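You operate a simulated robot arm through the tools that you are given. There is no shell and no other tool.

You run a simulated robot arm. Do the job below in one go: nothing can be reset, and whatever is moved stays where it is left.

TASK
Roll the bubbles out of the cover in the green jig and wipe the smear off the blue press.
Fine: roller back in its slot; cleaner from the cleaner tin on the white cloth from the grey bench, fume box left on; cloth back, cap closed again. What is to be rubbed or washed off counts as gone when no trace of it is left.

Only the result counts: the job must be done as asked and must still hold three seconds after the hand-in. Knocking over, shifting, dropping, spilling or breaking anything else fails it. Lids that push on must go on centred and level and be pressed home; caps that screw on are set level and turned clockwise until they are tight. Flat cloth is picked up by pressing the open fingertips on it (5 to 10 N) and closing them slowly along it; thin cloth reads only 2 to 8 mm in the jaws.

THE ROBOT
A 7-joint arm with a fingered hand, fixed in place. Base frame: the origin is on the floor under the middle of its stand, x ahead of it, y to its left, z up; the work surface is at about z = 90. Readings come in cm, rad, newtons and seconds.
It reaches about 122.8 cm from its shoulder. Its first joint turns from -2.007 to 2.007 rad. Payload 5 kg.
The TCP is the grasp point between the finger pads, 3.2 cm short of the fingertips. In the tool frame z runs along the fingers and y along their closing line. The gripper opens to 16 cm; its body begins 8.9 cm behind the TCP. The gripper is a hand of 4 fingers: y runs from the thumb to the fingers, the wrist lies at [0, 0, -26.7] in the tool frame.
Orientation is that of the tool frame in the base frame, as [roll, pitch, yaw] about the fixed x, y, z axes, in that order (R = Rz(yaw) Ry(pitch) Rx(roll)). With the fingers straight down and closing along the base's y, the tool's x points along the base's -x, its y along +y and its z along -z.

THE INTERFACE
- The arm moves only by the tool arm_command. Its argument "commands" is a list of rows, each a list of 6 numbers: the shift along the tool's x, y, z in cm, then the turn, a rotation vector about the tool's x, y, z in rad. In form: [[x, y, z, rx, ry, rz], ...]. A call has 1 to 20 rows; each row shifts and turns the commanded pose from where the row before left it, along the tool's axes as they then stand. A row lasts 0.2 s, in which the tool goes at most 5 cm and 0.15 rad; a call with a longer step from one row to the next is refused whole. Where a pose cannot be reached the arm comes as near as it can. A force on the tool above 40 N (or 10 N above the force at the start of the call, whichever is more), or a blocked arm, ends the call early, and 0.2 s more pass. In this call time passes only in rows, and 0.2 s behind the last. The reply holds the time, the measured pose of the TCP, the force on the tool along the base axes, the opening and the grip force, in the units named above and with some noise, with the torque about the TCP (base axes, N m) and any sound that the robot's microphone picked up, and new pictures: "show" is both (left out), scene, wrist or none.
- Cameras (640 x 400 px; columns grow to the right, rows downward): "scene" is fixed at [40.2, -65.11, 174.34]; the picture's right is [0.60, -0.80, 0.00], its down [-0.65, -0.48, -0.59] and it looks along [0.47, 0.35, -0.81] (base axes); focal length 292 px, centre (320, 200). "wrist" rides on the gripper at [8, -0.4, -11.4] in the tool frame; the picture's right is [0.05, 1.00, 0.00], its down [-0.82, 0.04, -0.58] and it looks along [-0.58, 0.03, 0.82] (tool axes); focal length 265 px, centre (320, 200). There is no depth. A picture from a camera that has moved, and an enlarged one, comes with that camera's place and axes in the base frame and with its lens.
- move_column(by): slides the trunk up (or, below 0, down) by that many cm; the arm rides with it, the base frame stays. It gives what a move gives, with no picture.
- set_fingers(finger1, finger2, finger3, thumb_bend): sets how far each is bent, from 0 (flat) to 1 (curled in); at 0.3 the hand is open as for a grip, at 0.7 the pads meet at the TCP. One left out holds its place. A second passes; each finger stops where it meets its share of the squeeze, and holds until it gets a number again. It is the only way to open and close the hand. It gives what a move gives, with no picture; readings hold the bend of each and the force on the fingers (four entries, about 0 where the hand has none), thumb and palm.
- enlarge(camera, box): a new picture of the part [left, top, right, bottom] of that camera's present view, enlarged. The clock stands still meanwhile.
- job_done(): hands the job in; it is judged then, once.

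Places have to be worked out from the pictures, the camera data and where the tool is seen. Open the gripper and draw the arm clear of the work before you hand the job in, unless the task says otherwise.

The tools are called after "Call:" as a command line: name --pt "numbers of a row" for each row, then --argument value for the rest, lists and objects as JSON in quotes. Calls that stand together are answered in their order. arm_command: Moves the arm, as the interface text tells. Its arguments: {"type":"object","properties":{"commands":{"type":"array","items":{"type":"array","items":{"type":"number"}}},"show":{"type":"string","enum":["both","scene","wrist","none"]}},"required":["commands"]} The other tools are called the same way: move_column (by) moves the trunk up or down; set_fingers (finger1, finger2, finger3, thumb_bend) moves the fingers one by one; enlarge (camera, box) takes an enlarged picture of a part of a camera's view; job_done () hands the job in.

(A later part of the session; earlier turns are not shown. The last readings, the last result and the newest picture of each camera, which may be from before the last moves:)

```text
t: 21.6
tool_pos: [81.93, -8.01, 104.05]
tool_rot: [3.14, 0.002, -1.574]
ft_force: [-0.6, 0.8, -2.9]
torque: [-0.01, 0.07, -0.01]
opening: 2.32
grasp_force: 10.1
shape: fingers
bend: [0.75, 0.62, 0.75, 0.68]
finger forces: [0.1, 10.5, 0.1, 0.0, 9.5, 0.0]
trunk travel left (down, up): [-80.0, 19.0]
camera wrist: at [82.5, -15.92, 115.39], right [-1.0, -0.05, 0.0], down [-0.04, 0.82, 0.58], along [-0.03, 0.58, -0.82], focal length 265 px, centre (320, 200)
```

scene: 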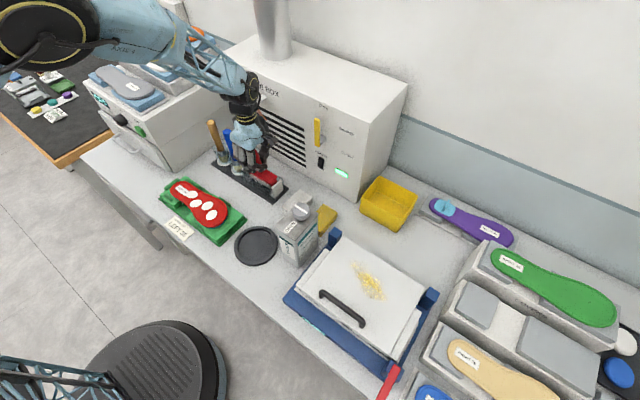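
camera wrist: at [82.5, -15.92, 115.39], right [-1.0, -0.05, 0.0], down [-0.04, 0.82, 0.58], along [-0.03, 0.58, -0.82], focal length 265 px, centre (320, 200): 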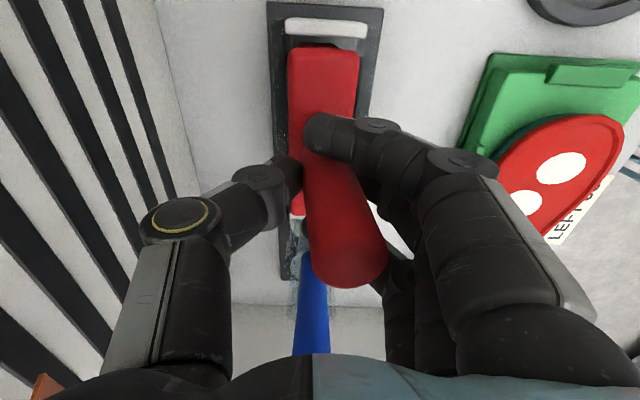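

The roller came up with the hand (about 3 N weight). I lift it clear of the slot and check from both cameras.

Call:
arm_command --pt "0 0 -1.5 0 0 0" --pt "0 0 -2 0 0 0" --pt "0 0 -2.5 0 0 0" --pt "0 0 -2.5 0 0 0" --pt "0 0 -2.5 0 0 0" --pt "0 0 0 0 0 0" --show "both"

Call:
enlarge --camera "scene" --box '[190, 70, 310, 210]'

```text
t: 23.0
tool_pos: [82.17, -8.15, 114.83]
tool_rot: [-3.142, 0.0, -1.571]
ft_force: [0.9, 0.2, -3.3]
torque: [0.01, 0.04, 0.02]
opening: 2.29
grasp_force: 10.9
shape: fingers
bend: [0.75, 0.62, 0.75, 0.68]
finger forces: [0.0, 10.7, 0.1, 0.0, 10.4, 0.1]
trunk travel left (down, up): [-80.0, 19.0]
camera wrist: at [82.61, -16.16, 126.2], right [-1.0, -0.05, 0.0], down [-0.04, 0.82, 0.58], along [-0.03, 0.58, -0.82], focal length 265 px, centre (320, 200)
```

scene: 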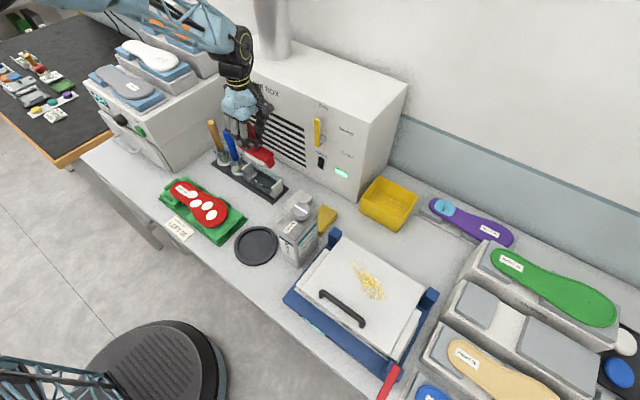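
wrist: 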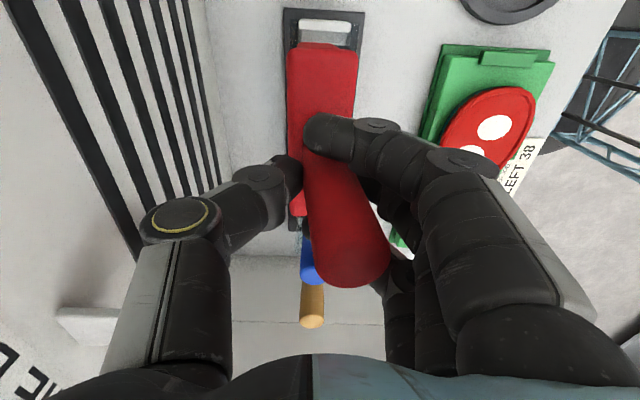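

```text
2.86 times, centred on (250, 140) of scene
camera zoom: at [40.2, -65.11, 174.34], right [0.6, -0.8, 0.0], down [-0.65, -0.48, -0.59], along [0.47, 0.35, -0.81], focal length 833 px, centre (520, 371)
```

zoom: 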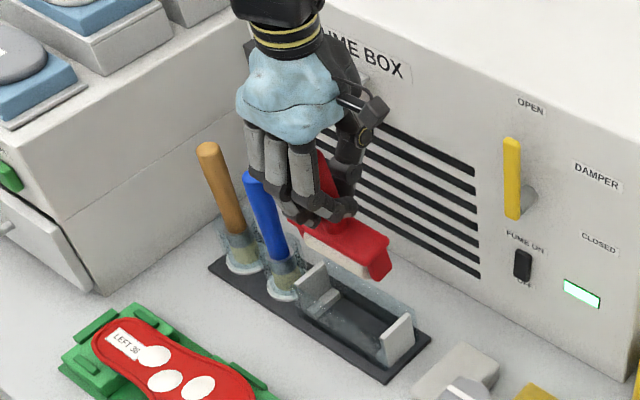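

The roller is clear of the slot. I carry it over the jig to y≈-4, x≈58, still about 8 cm above the cover.

Call:
arm_command --pt "0 4.5 0 0 0 0" --pt "0 4.5 0 0 0 0" --pt "0 4.5 0 0 0 0" --pt "0 4.5 0 0 0 0" --pt "-2 4.0 0 0 0 0" --pt "-2.1 2.2 0 0 0 0" --pt "0 0 2 0 0 0" --pt "0 0 2 0 0 0" --pt "0 0 0 0 0 0" --show "both"

Call:
enlarge --camera "scene" --box '[140, 120, 260, 260]'

```text
t: 25.0
tool_pos: [57.95, -3.91, 110.96]
tool_rot: [3.14, 0.0, -1.571]
ft_force: [-0.2, -0.2, -2.7]
torque: [0.01, -0.01, -0.01]
opening: 2.25
grasp_force: 10.4
shape: fingers
bend: [0.75, 0.62, 0.75, 0.68]
finger forces: [0.0, 10.6, 0.0, 0.0, 10.2, 0.1]
trunk travel left (down, up): [-80.0, 19.0]
camera wrist: at [58.45, -11.87, 122.34], right [-1.0, -0.05, 0.0], down [-0.04, 0.82, 0.58], along [-0.03, 0.58, -0.82], focal length 265 px, centre (320, 200)
```

scene: 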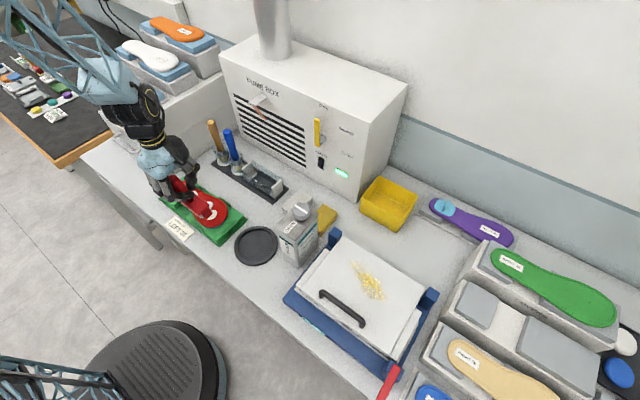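
wrist: 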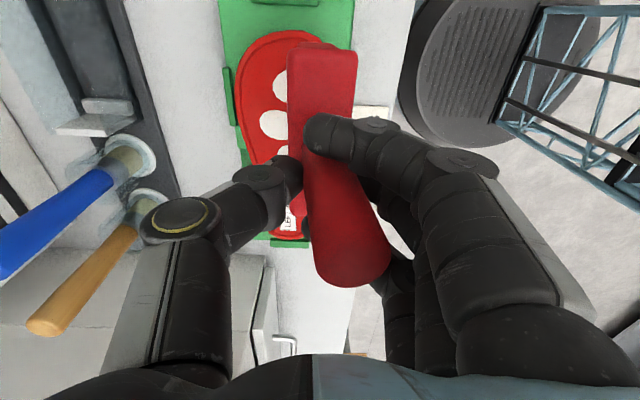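

```text
2.86 times, centred on (200, 190) of scene
camera zoom: at [40.2, -65.11, 174.34], right [0.6, -0.8, 0.0], down [-0.65, -0.48, -0.59], along [0.47, 0.35, -0.81], focal length 833 px, centre (663, 229)
```

zoom: 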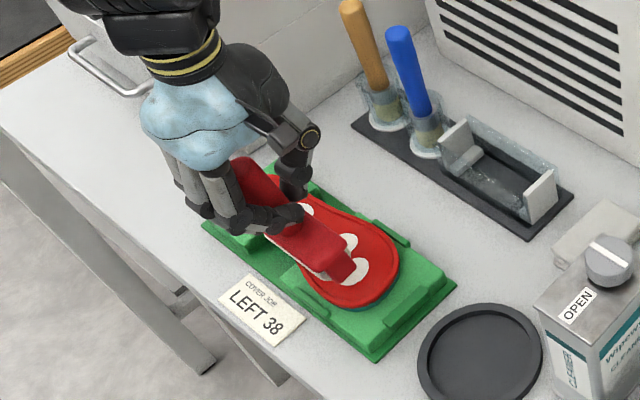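

The roller is poised above the -x side of the cover. I lower slowly to find contact.

Call:
arm_command --pt "0 0 0.7 0 0 0" --pt "0 0 0.7 0 0 0" --pt "0 0 0.6 0 0 0" --pt "0 0 0.4 0 0 0" --pt "0 0 0.3 0 0 0" --pt "0 0 0 0 0 0" --show "wrist"

Call:
enlarge --camera "scene" --box '[150, 150, 250, 250]'

```text
t: 26.4
tool_pos: [57.75, -3.9, 108.22]
tool_rot: [3.141, 0.0, -1.573]
ft_force: [0.1, 0.4, -1.8]
torque: [-0.05, 0.01, -0.02]
opening: 2.24
grasp_force: 10.3
shape: fingers
bend: [0.75, 0.62, 0.75, 0.68]
finger forces: [0.0, 10.7, 0.0, 0.1, 10.2, 0.0]
trunk travel left (down, up): [-80.0, 19.0]
camera wrist: at [58.38, -11.87, 119.65], right [-1.0, -0.05, 0.0], down [-0.04, 0.82, 0.58], along [-0.03, 0.58, -0.82], focal length 265 px, centre (320, 200)
```

wrist: 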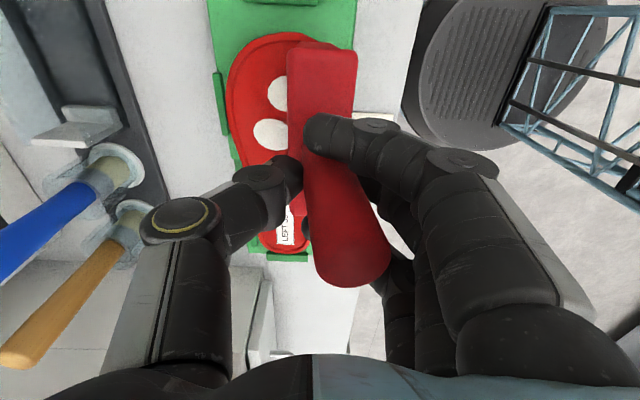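

```text
4.00 times, centred on (200, 200) of scene
camera zoom: at [40.2, -65.11, 174.34], right [0.6, -0.8, 0.0], down [-0.65, -0.48, -0.59], along [0.47, 0.35, -0.81], focal length 1167 px, centre (800, 200)
```

zoom: 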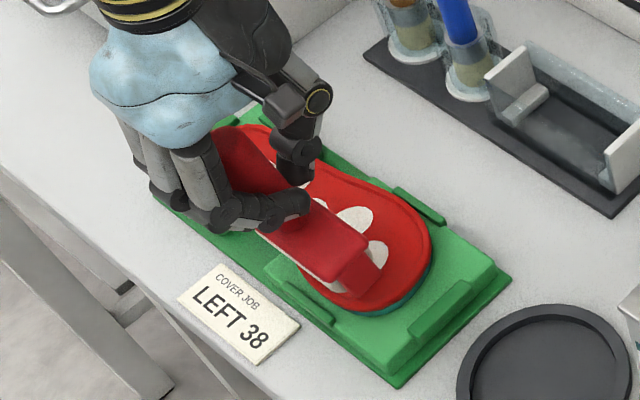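

Not yet in firm contact. I continue down in 0.25 cm steps.

Call:
arm_command --pt "0 0 0.25 0 0 0" --pt "0 0 0.25 0 0 0" --pt "0 0 0.25 0 0 0" --pt "0 0 0 0 0 0" --show "none"

```text
t: 27.4
tool_pos: [57.82, -3.92, 107.52]
tool_rot: [3.141, -0.001, -1.57]
ft_force: [0.6, 0.2, -2.8]
torque: [-0.01, 0.01, 0.0]
opening: 2.27
grasp_force: 11.0
shape: fingers
bend: [0.75, 0.62, 0.75, 0.68]
finger forces: [0.0, 10.5, 0.0, 0.0, 10.3, 0.1]
trunk travel left (down, up): [-80.0, 19.0]
```

Still free (only the roller's weight). I go on down in small steps.

Call:
arm_command --pt "0 0 0.25 0 0 0" --pt "0 0 0.25 0 0 0" --pt "0 0 0.25 0 0 0" --pt "0 0 0 0 0 0" --show "none"

Call:
enlarge --camera "scene" --box '[150, 150, 250, 250]'

```text
t: 28.4
tool_pos: [57.96, -3.9, 106.9]
tool_rot: [-3.141, 0.0, -1.571]
ft_force: [1.1, -0.2, -2.4]
torque: [0.03, -0.03, -0.01]
opening: 2.27
grasp_force: 11.2
shape: fingers
bend: [0.75, 0.62, 0.75, 0.68]
finger forces: [0.0, 10.5, 0.0, 0.0, 10.4, 0.0]
trunk travel left (down, up): [-80.0, 19.0]
```

```text
4.00 times, centred on (200, 200) of scene
camera zoom: at [40.2, -65.11, 174.34], right [0.6, -0.8, 0.0], down [-0.65, -0.48, -0.59], along [0.47, 0.35, -0.81], focal length 1167 px, centre (800, 200)
```

zoom: 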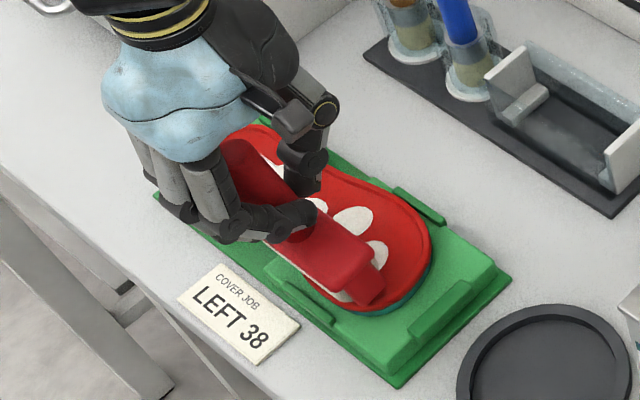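

The roller is nearly on the cover. More 0.2 cm steps until the force rises.

Call:
arm_command --pt "0 0 0.2 0 0 0" --pt "0 0 0.2 0 0 0" --pt "0 0 0.2 0 0 0" --pt "0 0 0 0 0 0" --show "none"

```text
t: 29.4
tool_pos: [57.84, -3.93, 106.25]
tool_rot: [-3.141, 0.0, -1.569]
ft_force: [0.1, 0.3, 8.3]
torque: [-0.02, -0.14, 0.04]
opening: 2.1
grasp_force: 13.2
shape: fingers
bend: [0.75, 0.62, 0.75, 0.69]
finger forces: [0.0, 12.0, 0.0, 0.0, 14.0, 0.0]
trunk travel left (down, up): [-80.0, 19.0]
```

Contact: about 11 N on the cover. I roll toward +x across the toe area (x 58 → 65.5).

Call:
arm_command --pt "0 -0.75 0 0 0 0" --pt "0 -0.75 0 0 0 0" --pt "0 -0.75 0 0 0 0" --pt "0 -0.75 0 0 0 0" --pt "0 -0.75 0 0 0 0" --pt "0 0 0 0 0 0" --show "wrist"

Call:
enlarge --camera "scene" --box '[150, 150, 250, 250]'

```text
t: 30.8
tool_pos: [61.67, -3.89, 106.12]
tool_rot: [-3.141, 0.0, -1.575]
ft_force: [0.1, -0.8, 6.1]
torque: [-0.05, -0.12, 0.01]
opening: 2.09
grasp_force: 13.4
shape: fingers
bend: [0.75, 0.62, 0.75, 0.69]
finger forces: [0.0, 11.9, 0.0, 0.0, 13.6, 0.0]
trunk travel left (down, up): [-80.0, 19.0]
camera wrist: at [62.18, -11.86, 117.57], right [-1.0, -0.05, 0.0], down [-0.04, 0.82, 0.58], along [-0.03, 0.58, -0.82], focal length 265 px, centre (320, 200)
```

wrist: 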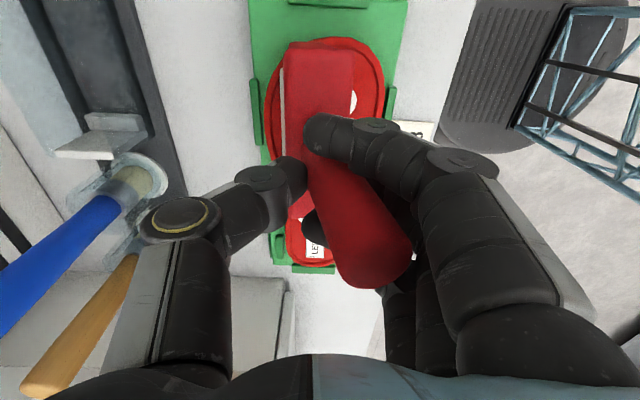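

```text
4.00 times, centred on (200, 200) of scene
camera zoom: at [40.2, -65.11, 174.34], right [0.6, -0.8, 0.0], down [-0.65, -0.48, -0.59], along [0.47, 0.35, -0.81], focal length 1167 px, centre (800, 200)
```

zoom: 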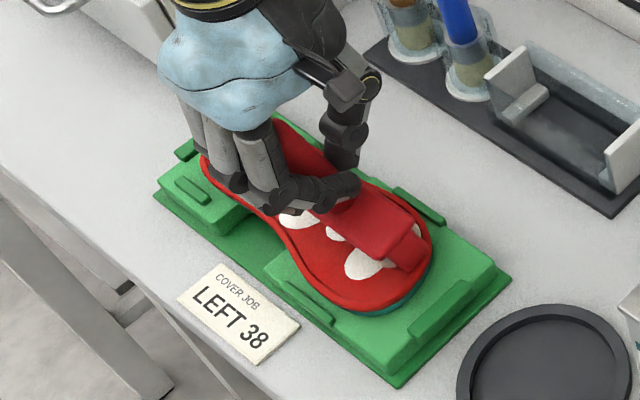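

Part of the front bubble is still visible behind the roller. I finish the stroke to x≈65 and see what the bubbles look like.

Call:
arm_command --pt "0 -0.75 0 0 0 0" --pt "0 -0.75 0 0 0 0" --pt "0 -0.75 0 0 0 0" --pt "0 -0.75 0 0 0 0" --pt "0 0 0 0 0 0" --show "wrist"

Call:
enlarge --camera "scene" --box '[150, 150, 250, 250]'

```text
t: 32.0
tool_pos: [64.65, -3.89, 106.19]
tool_rot: [3.141, -0.002, -1.571]
ft_force: [0.0, -1.5, 5.3]
torque: [-0.04, -0.07, 0.0]
opening: 2.09
grasp_force: 11.8
shape: fingers
bend: [0.75, 0.62, 0.75, 0.69]
finger forces: [0.0, 11.7, 0.0, 0.0, 12.7, 0.1]
trunk travel left (down, up): [-80.0, 19.0]
camera wrist: at [65.06, -11.84, 117.59], right [-1.0, -0.05, 0.0], down [-0.04, 0.82, 0.58], along [-0.03, 0.58, -0.82], focal length 265 px, centre (320, 200)
```

wrist: 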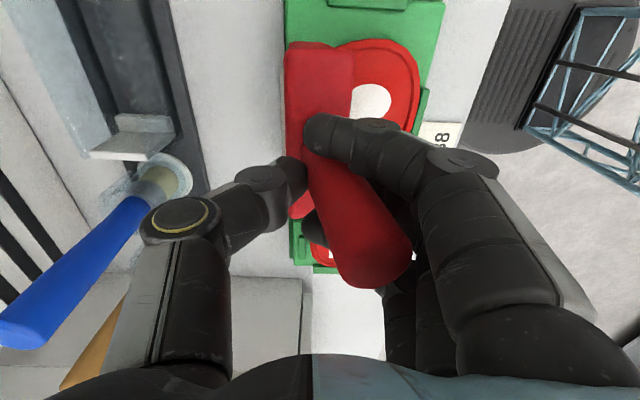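

```text
4.00 times, centred on (200, 200) of scene
camera zoom: at [40.2, -65.11, 174.34], right [0.6, -0.8, 0.0], down [-0.65, -0.48, -0.59], along [0.47, 0.35, -0.81], focal length 1167 px, centre (800, 200)
```

zoom: 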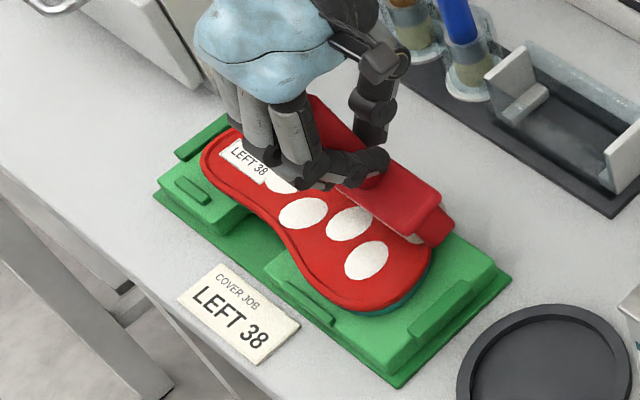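

All four bubbles are still there after one pass at ~9 N, so more pressure is probably needed. I press further and read the force.

Call:
arm_command --pt "0 0.3 0 0 0 0" --pt "0 0 0.15 0 0 0" --pt "0 0 0.15 0 0 0" --pt "0 0 0 0 0 0" --show "none"

```text
t: 33.0
tool_pos: [64.21, -3.86, 105.91]
tool_rot: [-3.14, 0.0, -1.571]
ft_force: [-0.1, -1.8, 16.3]
torque: [-0.07, -0.24, -0.02]
opening: 2.03
grasp_force: 16.1
shape: fingers
bend: [0.75, 0.61, 0.75, 0.71]
finger forces: [0.0, 13.6, 0.1, 0.1, 18.2, 0.0]
trunk travel left (down, up): [-80.0, 19.0]
```

Now about 19 N on the roller and the grip holds. I roll back toward -x.

Call:
arm_command --pt "0 0.7 0 0 0 0" --pt "0 0.7 0 0 0 0" --pt "0 0.7 0 0 0 0" --pt "0 0.7 0 0 0 0" --pt "0 0.7 0 0 0 0" --pt "0 0.7 0 0 0 0" --pt "0 0.7 0 0 0 0" --pt "0 0.7 0 0 0 0" --pt "0 0.7 0 0 0 0" --pt "0 0 0 0 0 0" --show "wrist"

Call:
enlarge --camera "scene" --box '[150, 150, 250, 250]'

```text
t: 35.2
tool_pos: [57.98, -3.86, 105.95]
tool_rot: [-3.141, 0.0, -1.571]
ft_force: [-0.5, 0.6, 14.8]
torque: [0.0, -0.21, -0.03]
opening: 2.01
grasp_force: 15.1
shape: fingers
bend: [0.75, 0.61, 0.75, 0.71]
finger forces: [0.0, 13.1, 0.0, 0.0, 17.1, 0.0]
trunk travel left (down, up): [-80.0, 19.0]
camera wrist: at [58.41, -11.84, 117.34], right [-1.0, -0.05, 0.0], down [-0.04, 0.82, 0.58], along [-0.03, 0.58, -0.82], focal length 265 px, centre (320, 200)
```

wrist: 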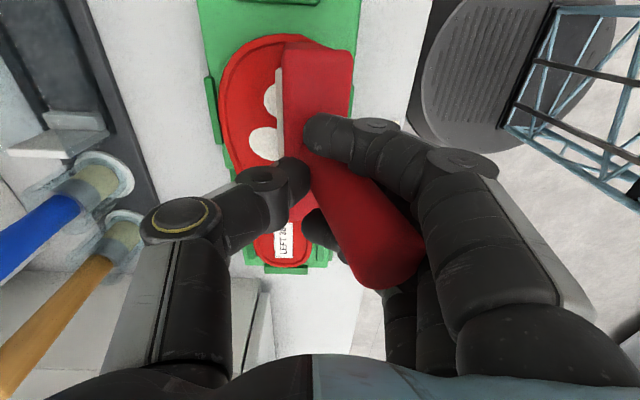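

```text
4.00 times, centred on (200, 200) of scene
camera zoom: at [40.2, -65.11, 174.34], right [0.6, -0.8, 0.0], down [-0.65, -0.48, -0.59], along [0.47, 0.35, -0.81], focal length 1167 px, centre (800, 200)
```

zoom: 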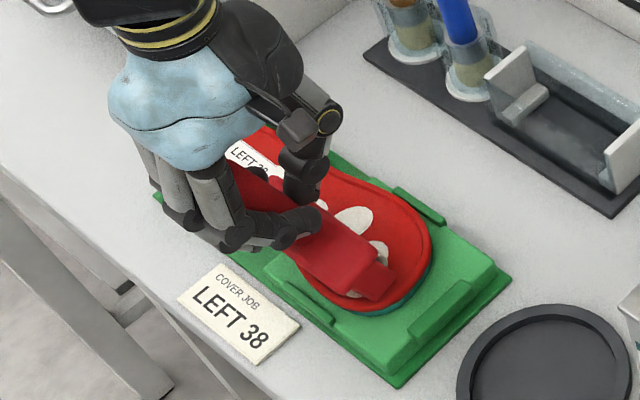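

The bubbles are unchanged at 18 N. I press harder, to roughly 30 N, and roll again.

Call:
arm_command --pt "0 0 0.15 0 0 0" --pt "0 0 0.15 0 0 0" --pt "0 0 0.1 0 0 0" --pt "0 0 0 0 0 0" --show "none"

```text
t: 36.0
tool_pos: [58.2, -3.94, 105.69]
tool_rot: [-3.136, -0.001, -1.571]
ft_force: [0.0, -0.7, 31.8]
torque: [-0.07, -0.47, 0.02]
opening: 2.0
grasp_force: 22.3
shape: fingers
bend: [0.75, 0.64, 0.75, 0.72]
finger forces: [0.1, 18.7, 0.0, 0.0, 25.6, 0.1]
trunk travel left (down, up): [-80.0, 19.0]
stopped in row 4: the force on the tool passed its limit at 41 N (the readings are from after the stop); the commanded pose is now the measured one
```

About 34 N contact now. I roll toward +x carefully at this load.

Call:
arm_command --pt "0 -0.5 -0.03 0 0 0" --pt "0 -0.6 0 0 0 0" --pt "0 -0.6 0 0 0 0" --pt "0 -0.6 0 0 0 0" --pt "0 -0.6 0 0 0 0" --pt "0 -0.6 0 0 0 0" --pt "0 -0.6 0 0 0 0" --pt "0 -0.6 0 0 0 0" --pt "0 -0.6 0 0 0 0" --pt "0 -0.6 0 0 0 0" --pt "0 -0.6 0 0 0 0" --pt "0 0 0 0 0 0" --show "wrist"

Call:
enlarge --camera "scene" --box '[150, 150, 250, 250]'

```text
t: 38.6
tool_pos: [64.4, -3.92, 105.55]
tool_rot: [-3.138, -0.001, -1.571]
ft_force: [1.5, -1.5, 38.7]
torque: [0.02, -0.71, 0.02]
opening: 2.02
grasp_force: 25.8
shape: fingers
bend: [0.75, 0.64, 0.75, 0.73]
finger forces: [0.0, 21.7, 0.0, 0.1, 30.2, 0.0]
trunk travel left (down, up): [-80.0, 19.0]
camera wrist: at [64.89, -11.84, 116.98], right [-1.0, -0.05, 0.0], down [-0.04, 0.82, 0.58], along [-0.03, 0.58, -0.82], focal length 265 px, centre (320, 200)
```

wrist: 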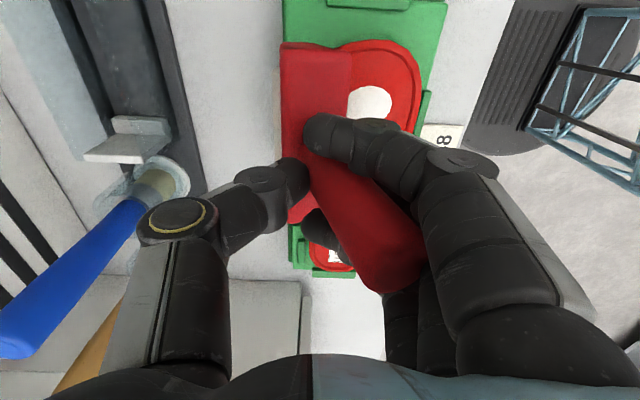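

```text
4.00 times, centred on (200, 200) of scene
camera zoom: at [40.2, -65.11, 174.34], right [0.6, -0.8, 0.0], down [-0.65, -0.48, -0.59], along [0.47, 0.35, -0.81], focal length 1167 px, centre (800, 200)
```

zoom: 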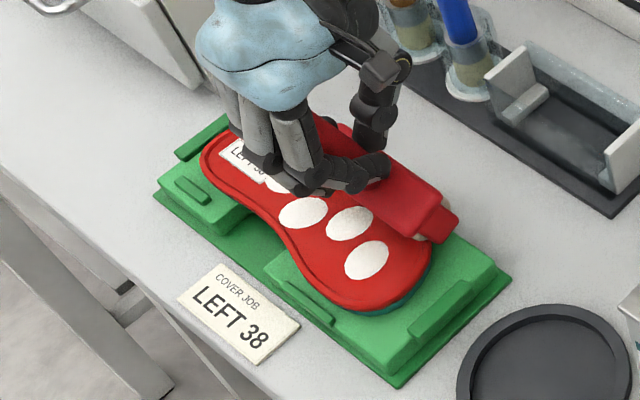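

Still no visible change at 35–40 N. The torque shows the roller line is about 1.8 cm ahead (+x) of the TCP. I ease off the load, lift slightly and look closely at the bubbles.

Call:
arm_command --pt "0 0 -0.5 0 0 0" --pt "0 0 -1.0 0 0 0" --pt "0 0 -2 0 0 0" --pt "0 -3 -2 0 0 0" --pt "0 -4 0 0 0 0" --pt "0 0 0 0 0 0" --show "wrist"

Call:
enlarge --camera "scene" --box '[150, 165, 250, 250]'

Call:
enlarge --camera "wrist" --box '[320, 20, 480, 120]'

```text
t: 40.0
tool_pos: [71.5, -3.98, 110.99]
tool_rot: [-3.141, -0.001, -1.57]
ft_force: [-0.3, -0.5, -2.7]
torque: [0.01, 0.02, -0.02]
opening: 2.19
grasp_force: 9.4
shape: fingers
bend: [0.75, 0.62, 0.75, 0.69]
finger forces: [0.0, 9.9, 0.0, 0.0, 9.3, 0.0]
trunk travel left (down, up): [-80.0, 19.0]
camera wrist: at [71.99, -11.95, 122.34], right [-1.0, -0.05, 0.0], down [-0.04, 0.82, 0.58], along [-0.03, 0.58, -0.82], focal length 265 px, centre (320, 200)
```

wrist: 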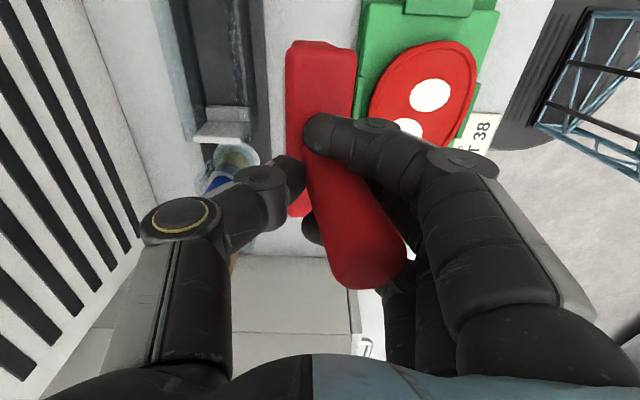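

```text
4.71 times, centred on (200, 208) of scene
camera zoom: at [40.2, -65.11, 174.34], right [0.6, -0.8, 0.0], down [-0.65, -0.48, -0.59], along [0.47, 0.35, -0.81], focal length 1373 px, centre (885, 165)
```

zoom: 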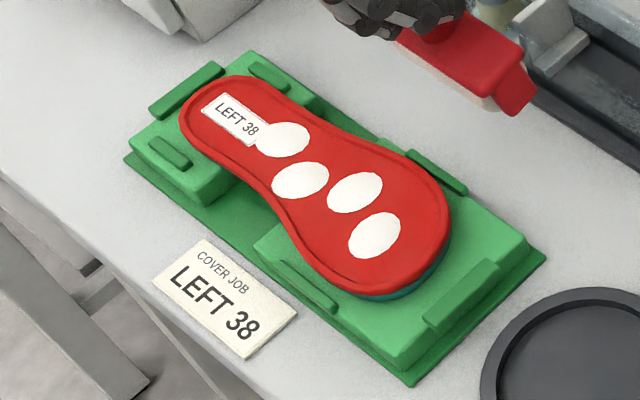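

```text
4.00 times, centred on (400, 70) of wrist
camera zoom: at [71.99, -11.95, 122.34], right [-1.0, -0.05, 0.0], down [-0.04, 0.82, 0.58], along [-0.03, 0.58, -0.82], focal length 1062 px, centre (0, 720)
```

zoom: 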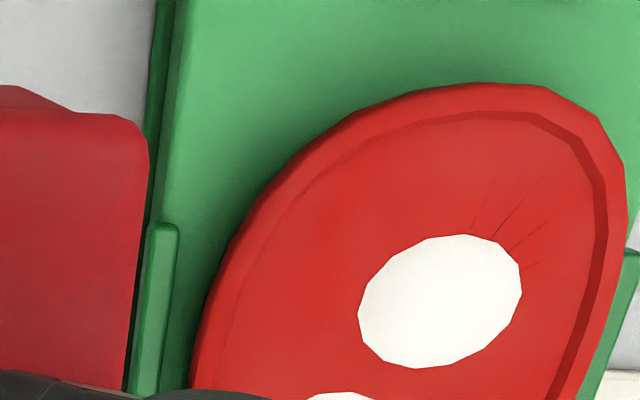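

The bubbles are untouched by cross-wise rolling, so I'll roll lengthwise with the roller axis across the cover, as its 9 cm width matches the cover. I go back over the jig at x≈61 and turn the hand a quarter turn with the roller lifted.

Call:
arm_command --pt "0 4 -1.5 0 0 0" --pt "0 4 -1 0 0 0" --pt "0 2.2 0 0 0 0.1428" --pt "0 0 0 0 0 0.1428" --pt "0 0 0 0 0 0.1428" --pt "0 0 0 0 0 0.1428" --pt "0 0 0 0 0 0.1428" --pt "0 0 0 0 0 0.1428" --pt "0 0 0 0 0 0.1428" --pt "0 0 0 0 0 0.1428" --pt "0 0 0 0 0 0.1428" --pt "0 0 0 0 0 0.1428" --pt "0 0 0 0 0 0.1428" --pt "0 0 0 0 0 0" --show "both"

Call:
enlarge --camera "scene" --box '[130, 110, 250, 250]'

```text
t: 43.0
tool_pos: [61.36, -3.85, 113.55]
tool_rot: [-3.138, 0.002, 3.139]
ft_force: [-0.1, -0.2, -3.3]
torque: [0.01, -0.01, -0.02]
opening: 2.18
grasp_force: 9.9
shape: fingers
bend: [0.75, 0.62, 0.75, 0.69]
finger forces: [0.0, 9.9, 0.0, 0.0, 9.3, 0.0]
trunk travel left (down, up): [-80.0, 19.0]
camera wrist: at [53.39, -4.17, 124.93], right [-0.05, 1.0, 0.0], down [0.81, 0.04, 0.58], along [0.58, 0.03, -0.82], focal length 265 px, centre (320, 200)
```

scene: 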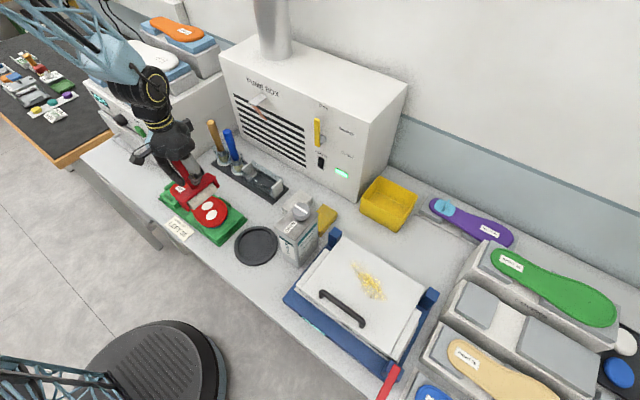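
wrist: 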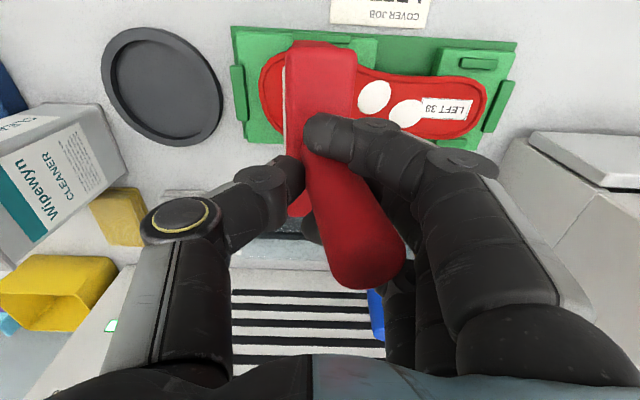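

```text
2.86 times, centred on (190, 180) of scene
camera zoom: at [40.2, -65.11, 174.34], right [0.6, -0.8, 0.0], down [-0.65, -0.48, -0.59], along [0.47, 0.35, -0.81], focal length 833 px, centre (691, 257)
```

zoom: 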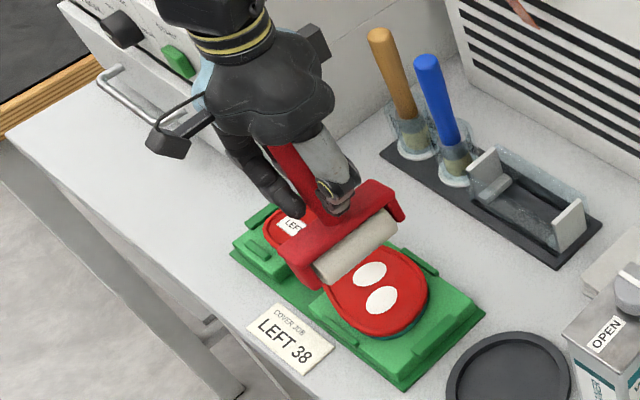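

The roller now lies across the cover. I move over the heel end and lower to just above contact.

Call:
arm_command --pt "0 3.7 0 0 0 0" --pt "0 3.7 0 0 0 0" --pt "0 3.7 0 0 0 0" --pt "0 3.5 0 0 0 0" --pt "0 0 2 0 0 0" --pt "0 0 2 0 0 0" --pt "0 0 1.5 0 0 0" --pt "0 0 0.7 0 0 0" --pt "0 0 0 0 0 0" --show "both"

Call:
enlarge --camera "scene" --box '[120, 120, 240, 250]'

```text
t: 45.0
tool_pos: [61.14, 10.67, 107.39]
tool_rot: [-3.14, 0.002, -3.141]
ft_force: [0.5, 0.1, -2.8]
torque: [0.0, -0.01, 0.04]
opening: 2.2
grasp_force: 9.8
shape: fingers
bend: [0.75, 0.62, 0.75, 0.69]
finger forces: [0.0, 9.9, 0.1, 0.0, 9.3, 0.1]
trunk travel left (down, up): [-80.0, 19.0]
camera wrist: at [53.24, 10.41, 118.8], right [-0.05, 1.0, 0.0], down [0.81, 0.04, 0.58], along [0.58, 0.03, -0.82], focal length 265 px, centre (320, 200)
```

scene: 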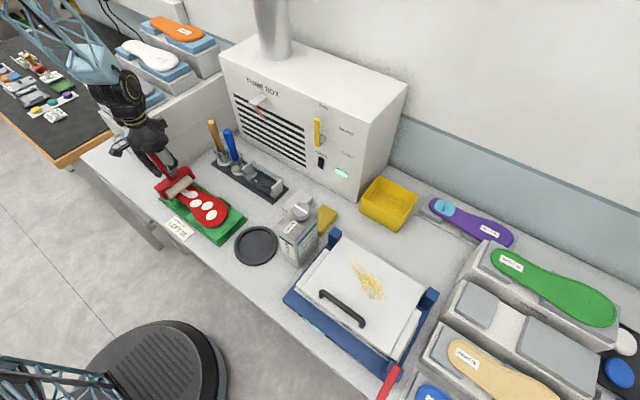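
wrist: 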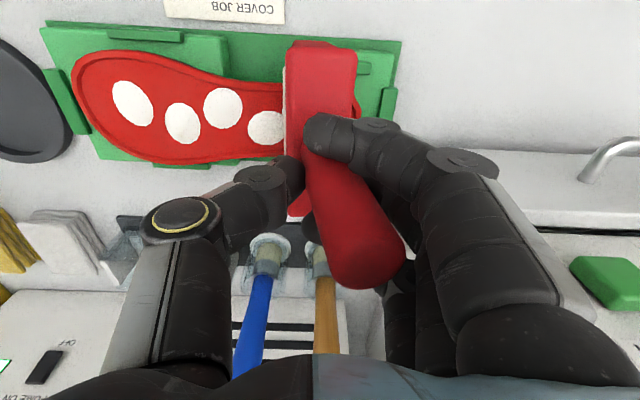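

```text
3.08 times, centred on (180, 185) of scene
camera zoom: at [40.2, -65.11, 174.34], right [0.6, -0.8, 0.0], down [-0.65, -0.48, -0.59], along [0.47, 0.35, -0.81], focal length 898 px, centre (751, 246)
```

zoom: 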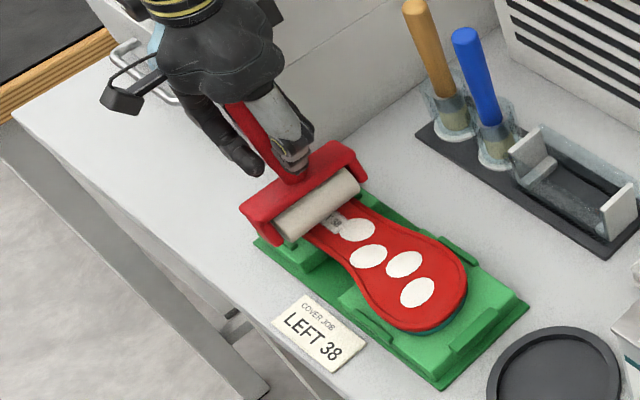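

The roller hovers across the heel. I lower to contact and load it.

Call:
arm_command --pt "0 0 0.4 0 0 0" --pt "0 0 0.3 0 0 0" --pt "0 0 0.2 0 0 0" --pt "0 0 0 0 0 0" --show "none"

```text
t: 46.0
tool_pos: [61.16, 10.61, 106.35]
tool_rot: [-3.139, 0.002, 3.141]
ft_force: [0.4, 0.6, -2.8]
torque: [0.0, 0.01, 0.03]
opening: 2.19
grasp_force: 9.1
shape: fingers
bend: [0.75, 0.62, 0.75, 0.69]
finger forces: [0.0, 9.8, 0.0, 0.1, 9.3, 0.1]
trunk travel left (down, up): [-80.0, 19.0]
```

No contact yet; a little further down.

Call:
arm_command --pt "0 0 0.2 0 0 0" --pt "0 0 0.2 0 0 0" --pt "0 0 0.15 0 0 0" --pt "0 0 0 0 0 0" --show "none"

```text
t: 47.0
tool_pos: [61.41, 10.73, 105.95]
tool_rot: [3.141, 0.003, 3.141]
ft_force: [2.0, -0.5, 12.4]
torque: [-0.2, 0.01, 0.02]
opening: 2.07
grasp_force: 14.9
shape: fingers
bend: [0.75, 0.62, 0.75, 0.7]
finger forces: [0.1, 13.0, 0.1, 0.0, 16.7, 0.0]
trunk travel left (down, up): [-80.0, 19.0]
```

About 15 N, contact line at y≈9. I roll lengthwise toward the toe (-y), first 9 cm, and look.

Call:
arm_command --pt "0 -0.7 0 0 0 0" --pt "0 -0.7 0 0 0 0" --pt "0 -0.7 0 0 0 0" --pt "0 -0.7 0 0 0 0" --pt "0 -0.7 0 0 0 0" --pt "0 -0.7 0 0 0 0" --pt "0 -0.7 0 0 0 0" --pt "0 -0.7 0 0 0 0" --pt "0 -0.7 0 0 0 0" --pt "0 -0.7 0 0 0 0" --pt "0 -0.7 0 0 0 0" --pt "0 -0.7 0 0 0 0" --pt "0 0 0 0 0 0" --show "wrist"

Call:
enlarge --camera "scene" --box '[140, 140, 260, 250]'

```text
t: 49.8
tool_pos: [61.23, 2.34, 106.02]
tool_rot: [-3.138, 0.001, -3.141]
ft_force: [-1.7, 0.2, 8.6]
torque: [-0.14, 0.07, 0.02]
opening: 2.09
grasp_force: 13.2
shape: fingers
bend: [0.75, 0.62, 0.75, 0.7]
finger forces: [0.0, 12.2, 0.0, 0.0, 14.3, 0.1]
trunk travel left (down, up): [-80.0, 19.0]
camera wrist: at [53.32, 2.02, 117.3], right [-0.05, 1.0, 0.0], down [0.81, 0.04, 0.58], along [0.58, 0.03, -0.82], focal length 265 px, centre (320, 200)
```

wrist: 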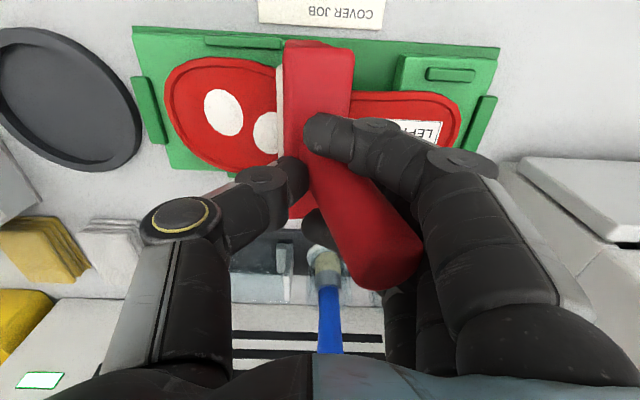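

```text
3.64 times, centred on (200, 195) of scene
camera zoom: at [40.2, -65.11, 174.34], right [0.6, -0.8, 0.0], down [-0.65, -0.48, -0.59], along [0.47, 0.35, -0.81], focal length 1061 px, centre (756, 218)
```

zoom: 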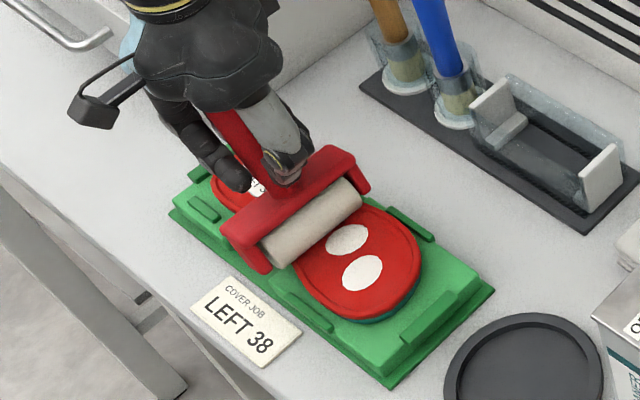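

Rolling on to the toe, with a slight extra downward bias to keep the load up.

Call:
arm_command --pt "0 -0.7 0.05 0 0 0" --pt "0 -0.7 0.05 0 0 0" --pt "0 -0.7 0 0 0 0" --pt "0 -0.7 0 0 0 0" --pt "0 -0.7 0 0 0 0" --pt "0 -0.7 0 0 0 0" --pt "0 -0.7 0 0 0 0" --pt "0 -0.7 0 0 0 0" --pt "0 -0.7 0 0 0 0" --pt "0 -0.7 0 0 0 0" --pt "0 -0.7 0 0 0 0" --pt "0 -0.7 0 0 0 0" --pt "0 -0.7 0 0 0 0" --pt "0 0 0 0 0 0" --show "wrist"

Call:
enlarge --camera "scene" --box '[140, 140, 260, 250]'

```text
t: 52.8
tool_pos: [61.19, -6.89, 105.86]
tool_rot: [-3.139, 0.003, -3.14]
ft_force: [-2.2, 1.0, 7.0]
torque: [-0.11, 0.03, -0.04]
opening: 2.07
grasp_force: 13.1
shape: fingers
bend: [0.75, 0.62, 0.75, 0.7]
finger forces: [0.0, 12.1, 0.1, 0.1, 14.0, 0.0]
trunk travel left (down, up): [-80.0, 19.0]
camera wrist: at [53.35, -7.19, 117.28], right [-0.05, 1.0, 0.0], down [0.81, 0.04, 0.58], along [0.58, 0.03, -0.82], focal length 265 px, centre (320, 200)
```

wrist: 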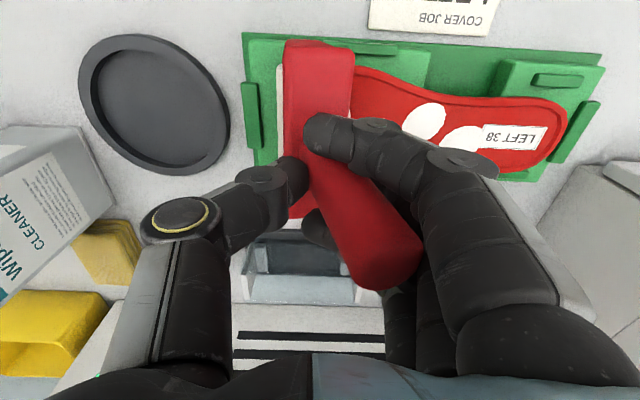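

```text
3.64 times, centred on (200, 195) of scene
camera zoom: at [40.2, -65.11, 174.34], right [0.6, -0.8, 0.0], down [-0.65, -0.48, -0.59], along [0.47, 0.35, -0.81], focal length 1061 px, centre (756, 218)
```

zoom: 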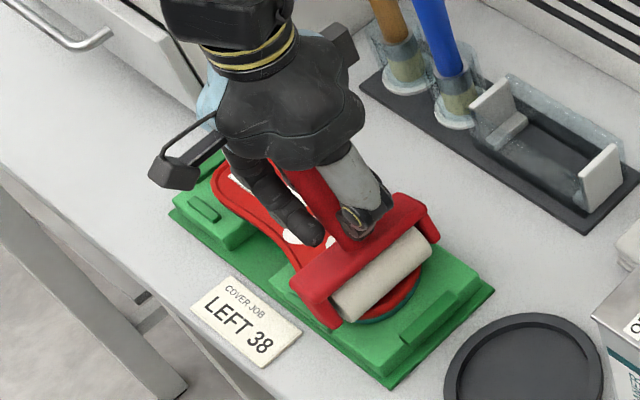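

Bubbles 1 and 2 are still there after the roller passed over them. The cover seems to have a raised rim that the roller may be riding on; I zoom in on the contact.

Call:
enlarge --camera "scene" --box '[185, 185, 245, 235]'

Call:
enlarge --camera "wrist" --box '[340, 50, 620, 225]'

```text
8.00 times, centred on (215, 210) of scene
camera zoom: at [40.2, -65.11, 174.34], right [0.6, -0.8, 0.0], down [-0.65, -0.48, -0.59], along [0.47, 0.35, -0.81], focal length 2333 px, centre (1160, 120)
```

zoom: 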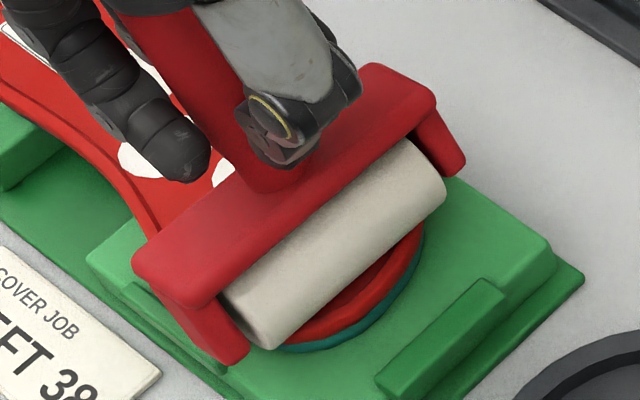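

```text
2.29 times, centred on (480, 138) of wrist
camera zoom: at [53.35, -7.19, 117.28], right [-0.05, 1.0, 0.0], down [0.81, 0.04, 0.58], along [0.58, 0.03, -0.82], focal length 607 px, centre (-46, 343)
```

zoom: 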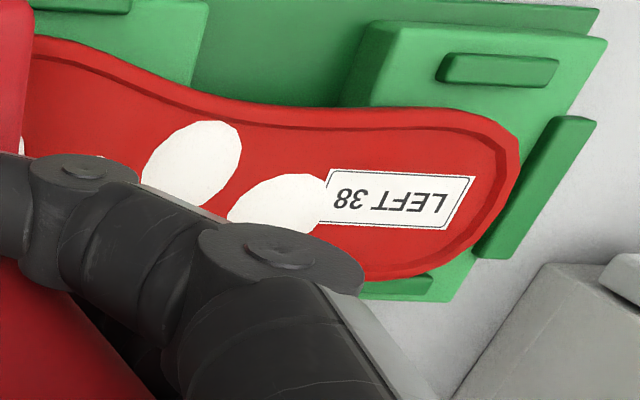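

The contact looks sound but nothing has changed; my strokes ended short of the cover's edge. I continue this stroke until the roller has passed off the toe edge, holding the height.

Call:
arm_command --pt "0 -0.5 0 0 0 0" --pt "0 -0.5 0 0 0 0" --pt "0 -0.5 0 0 0 0" --pt "0 -0.5 0 0 0 0" --pt "0 0 0 0 0 0" --show "wrist"

Call:
enlarge --camera "scene" --box '[170, 170, 250, 240]'

```text
t: 54.0
tool_pos: [61.28, -8.79, 105.78]
tool_rot: [-3.14, 0.003, -3.141]
ft_force: [-1.2, -1.2, 13.6]
torque: [-0.26, 0.06, 0.0]
opening: 2.09
grasp_force: 15.4
shape: fingers
bend: [0.75, 0.62, 0.75, 0.7]
finger forces: [0.0, 13.1, 0.1, 0.1, 17.6, 0.0]
trunk travel left (down, up): [-80.0, 19.0]
camera wrist: at [53.4, -9.06, 117.18], right [-0.05, 1.0, 0.0], down [0.81, 0.04, 0.58], along [0.58, 0.03, -0.81], focal length 265 px, centre (320, 200)
```

wrist: 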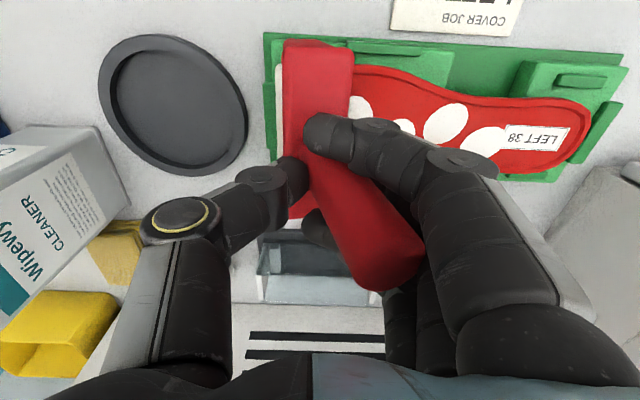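

```text
5.71 times, centred on (210, 205) of scene
camera zoom: at [40.2, -65.11, 174.34], right [0.6, -0.8, 0.0], down [-0.65, -0.48, -0.59], along [0.47, 0.35, -0.81], focal length 1667 px, centre (949, 171)
```

zoom: 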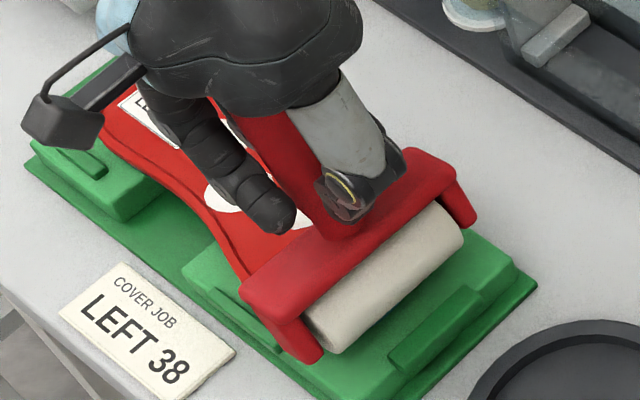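

Bubbles remain at ~12–16 N lengthwise. I now try the return stroke, toe to heel, with a heavier load of about 30 N.

Call:
arm_command --pt "0 0.5 0 0 0 0" --pt "0 0.3 0.15 0 0 0" --pt "0 0.2 0.1 0 0 0" --pt "0 0 0 0 0 0" --show "none"

```text
t: 55.0
tool_pos: [61.42, -7.76, 105.57]
tool_rot: [-3.139, 0.004, -3.141]
ft_force: [1.2, -0.1, 32.7]
torque: [-0.54, 0.05, -0.01]
opening: 2.04
grasp_force: 23.0
shape: fingers
bend: [0.75, 0.64, 0.75, 0.72]
finger forces: [0.1, 19.0, 0.0, 0.1, 26.3, 0.0]
trunk travel left (down, up): [-80.0, 19.0]
```

About 35 N on the roller now. I roll slowly toward the heel.

Call:
arm_command --pt "0 0.5 -0.02 0 0 0" --pt "0 0.5 -0.02 0 0 0" --pt "0 0.5 0 0 0 0" --pt "0 0.5 0 0 0 0" --pt "0 0.5 0 0 0 0" --pt "0 0.5 0 0 0 0" --pt "0 0.5 0 0 0 0" --pt "0 0.5 0 0 0 0" --pt "0 0.5 0 0 0 0" --pt "0 0.5 0 0 0 0" --pt "0 0.5 0 0 0 0" --pt "0 0.5 0 0 0 0" --pt "0 0.5 0 0 0 0" --pt "0 0.5 0 0 0 0" --pt "0 0 0 0 0 0" --show "wrist"

Call:
enlarge --camera "scene" --box '[150, 160, 250, 240]'

```text
t: 58.2
tool_pos: [61.28, -0.8, 105.79]
tool_rot: [-3.139, 0.001, 3.141]
ft_force: [-1.0, -0.7, 18.3]
torque: [-0.3, 0.01, 0.05]
opening: 2.07
grasp_force: 16.6
shape: fingers
bend: [0.75, 0.64, 0.75, 0.71]
finger forces: [0.0, 14.5, 0.0, 0.0, 19.1, 0.0]
trunk travel left (down, up): [-80.0, 19.0]
camera wrist: at [53.31, -1.05, 117.09], right [-0.05, 1.0, 0.0], down [0.81, 0.04, 0.58], along [0.58, 0.03, -0.82], focal length 265 px, centre (320, 200)
```

wrist: 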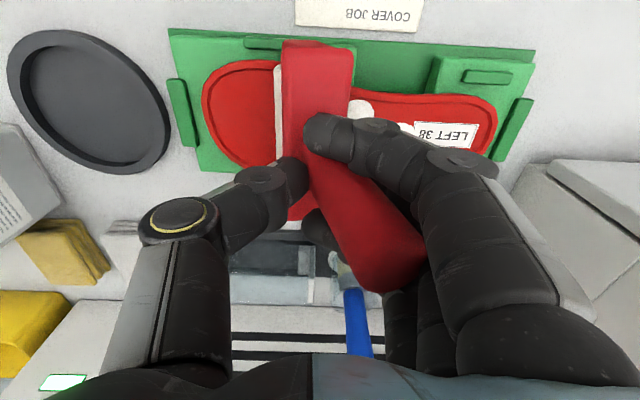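

```text
5.00 times, centred on (200, 200) of scene
camera zoom: at [40.2, -65.11, 174.34], right [0.6, -0.8, 0.0], down [-0.65, -0.48, -0.59], along [0.47, 0.35, -0.81], focal length 1458 px, centre (920, 200)
```

zoom: 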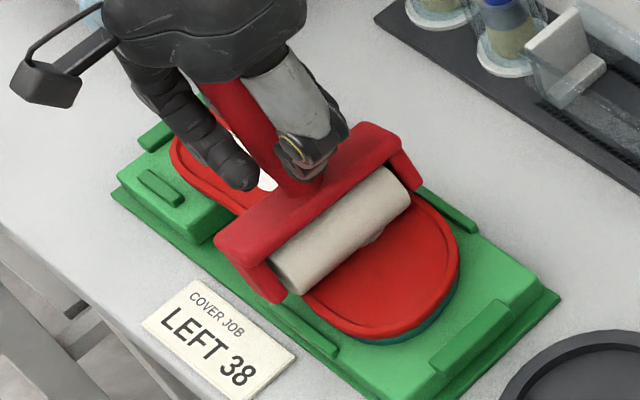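

The toe bubble has vanished: heavier lengthwise rolling works. I continue the stroke toward the heel, keeping 20–30 N.

Call:
arm_command --pt "0 0.3 0.08 0 0 0" --pt "0 0.5 0.02 0 0 0" --pt "0 0.5 0.02 0 0 0" --pt "0 0.5 0.02 0 0 0" --pt "0 0.5 0.02 0 0 0" --pt "0 0.5 0.02 0 0 0" --pt "0 0.5 0.02 0 0 0" --pt "0 0.5 0.02 0 0 0" --pt "0 0.5 0.02 0 0 0" --pt "0 0 0 0 0 0" --show "none"

```text
t: 59.8
tool_pos: [61.33, 2.18, 105.69]
tool_rot: [-3.14, 0.006, -3.141]
ft_force: [-2.4, 0.0, 27.3]
torque: [-0.43, 0.1, 0.01]
opening: 2.06
grasp_force: 19.7
shape: fingers
bend: [0.75, 0.64, 0.75, 0.72]
finger forces: [0.0, 17.2, 0.0, 0.0, 22.4, 0.0]
trunk travel left (down, up): [-80.0, 19.0]
stopped in row 7: the force on the tool passed its limit at 41 N (the readings are from after the stop); the commanded pose is now the measured one
```

The load peaked, so I keep the height fixed (27 N now) and roll on to the heel.

Call:
arm_command --pt "0 0.4 0 0 0 0" --pt "0 0.5 0 0 0 0" --pt "0 0.5 0 0 0 0" --pt "0 0.5 0 0 0 0" --pt "0 0.5 0 0 0 0" --pt "0 0.5 0 0 0 0" --pt "0 0.5 0 0 0 0" --pt "0 0.5 0 0 0 0" --pt "0 0.5 0 0 0 0" --pt "0 0.5 0 0 0 0" --pt "0 0.5 0 0 0 0" --pt "0 0.5 0 0 0 0" --pt "0 0 0 0 0 0" --show "wrist"

Call:
enlarge --camera "scene" --box '[150, 160, 250, 240]'

```text
t: 62.6
tool_pos: [61.23, 8.09, 105.48]
tool_rot: [-3.141, 0.006, 3.142]
ft_force: [4.9, -0.4, 35.7]
torque: [-0.52, -0.08, 0.1]
opening: 2.07
grasp_force: 24.1
shape: fingers
bend: [0.75, 0.65, 0.75, 0.72]
finger forces: [0.1, 20.8, 0.0, 0.0, 27.8, 0.0]
trunk travel left (down, up): [-80.0, 19.0]
camera wrist: at [53.25, 7.78, 116.89], right [-0.05, 1.0, 0.0], down [0.81, 0.04, 0.58], along [0.58, 0.03, -0.81], focal length 265 px, centre (320, 200)
```

wrist: 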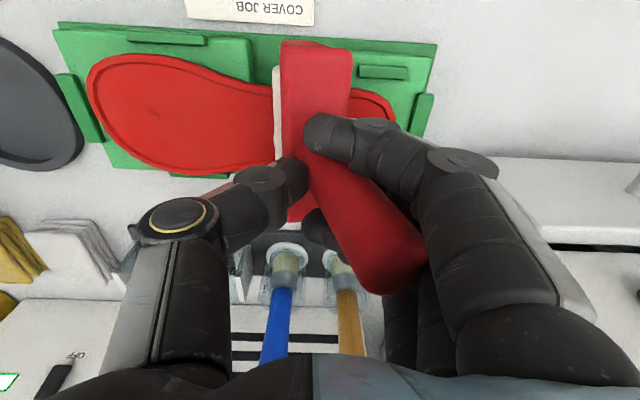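

```text
5.00 times, centred on (200, 200) of scene
camera zoom: at [40.2, -65.11, 174.34], right [0.6, -0.8, 0.0], down [-0.65, -0.48, -0.59], along [0.47, 0.35, -0.81], focal length 1458 px, centre (920, 200)
```

zoom: 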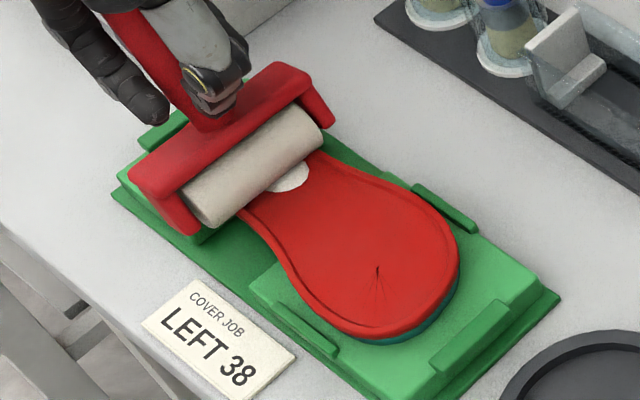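

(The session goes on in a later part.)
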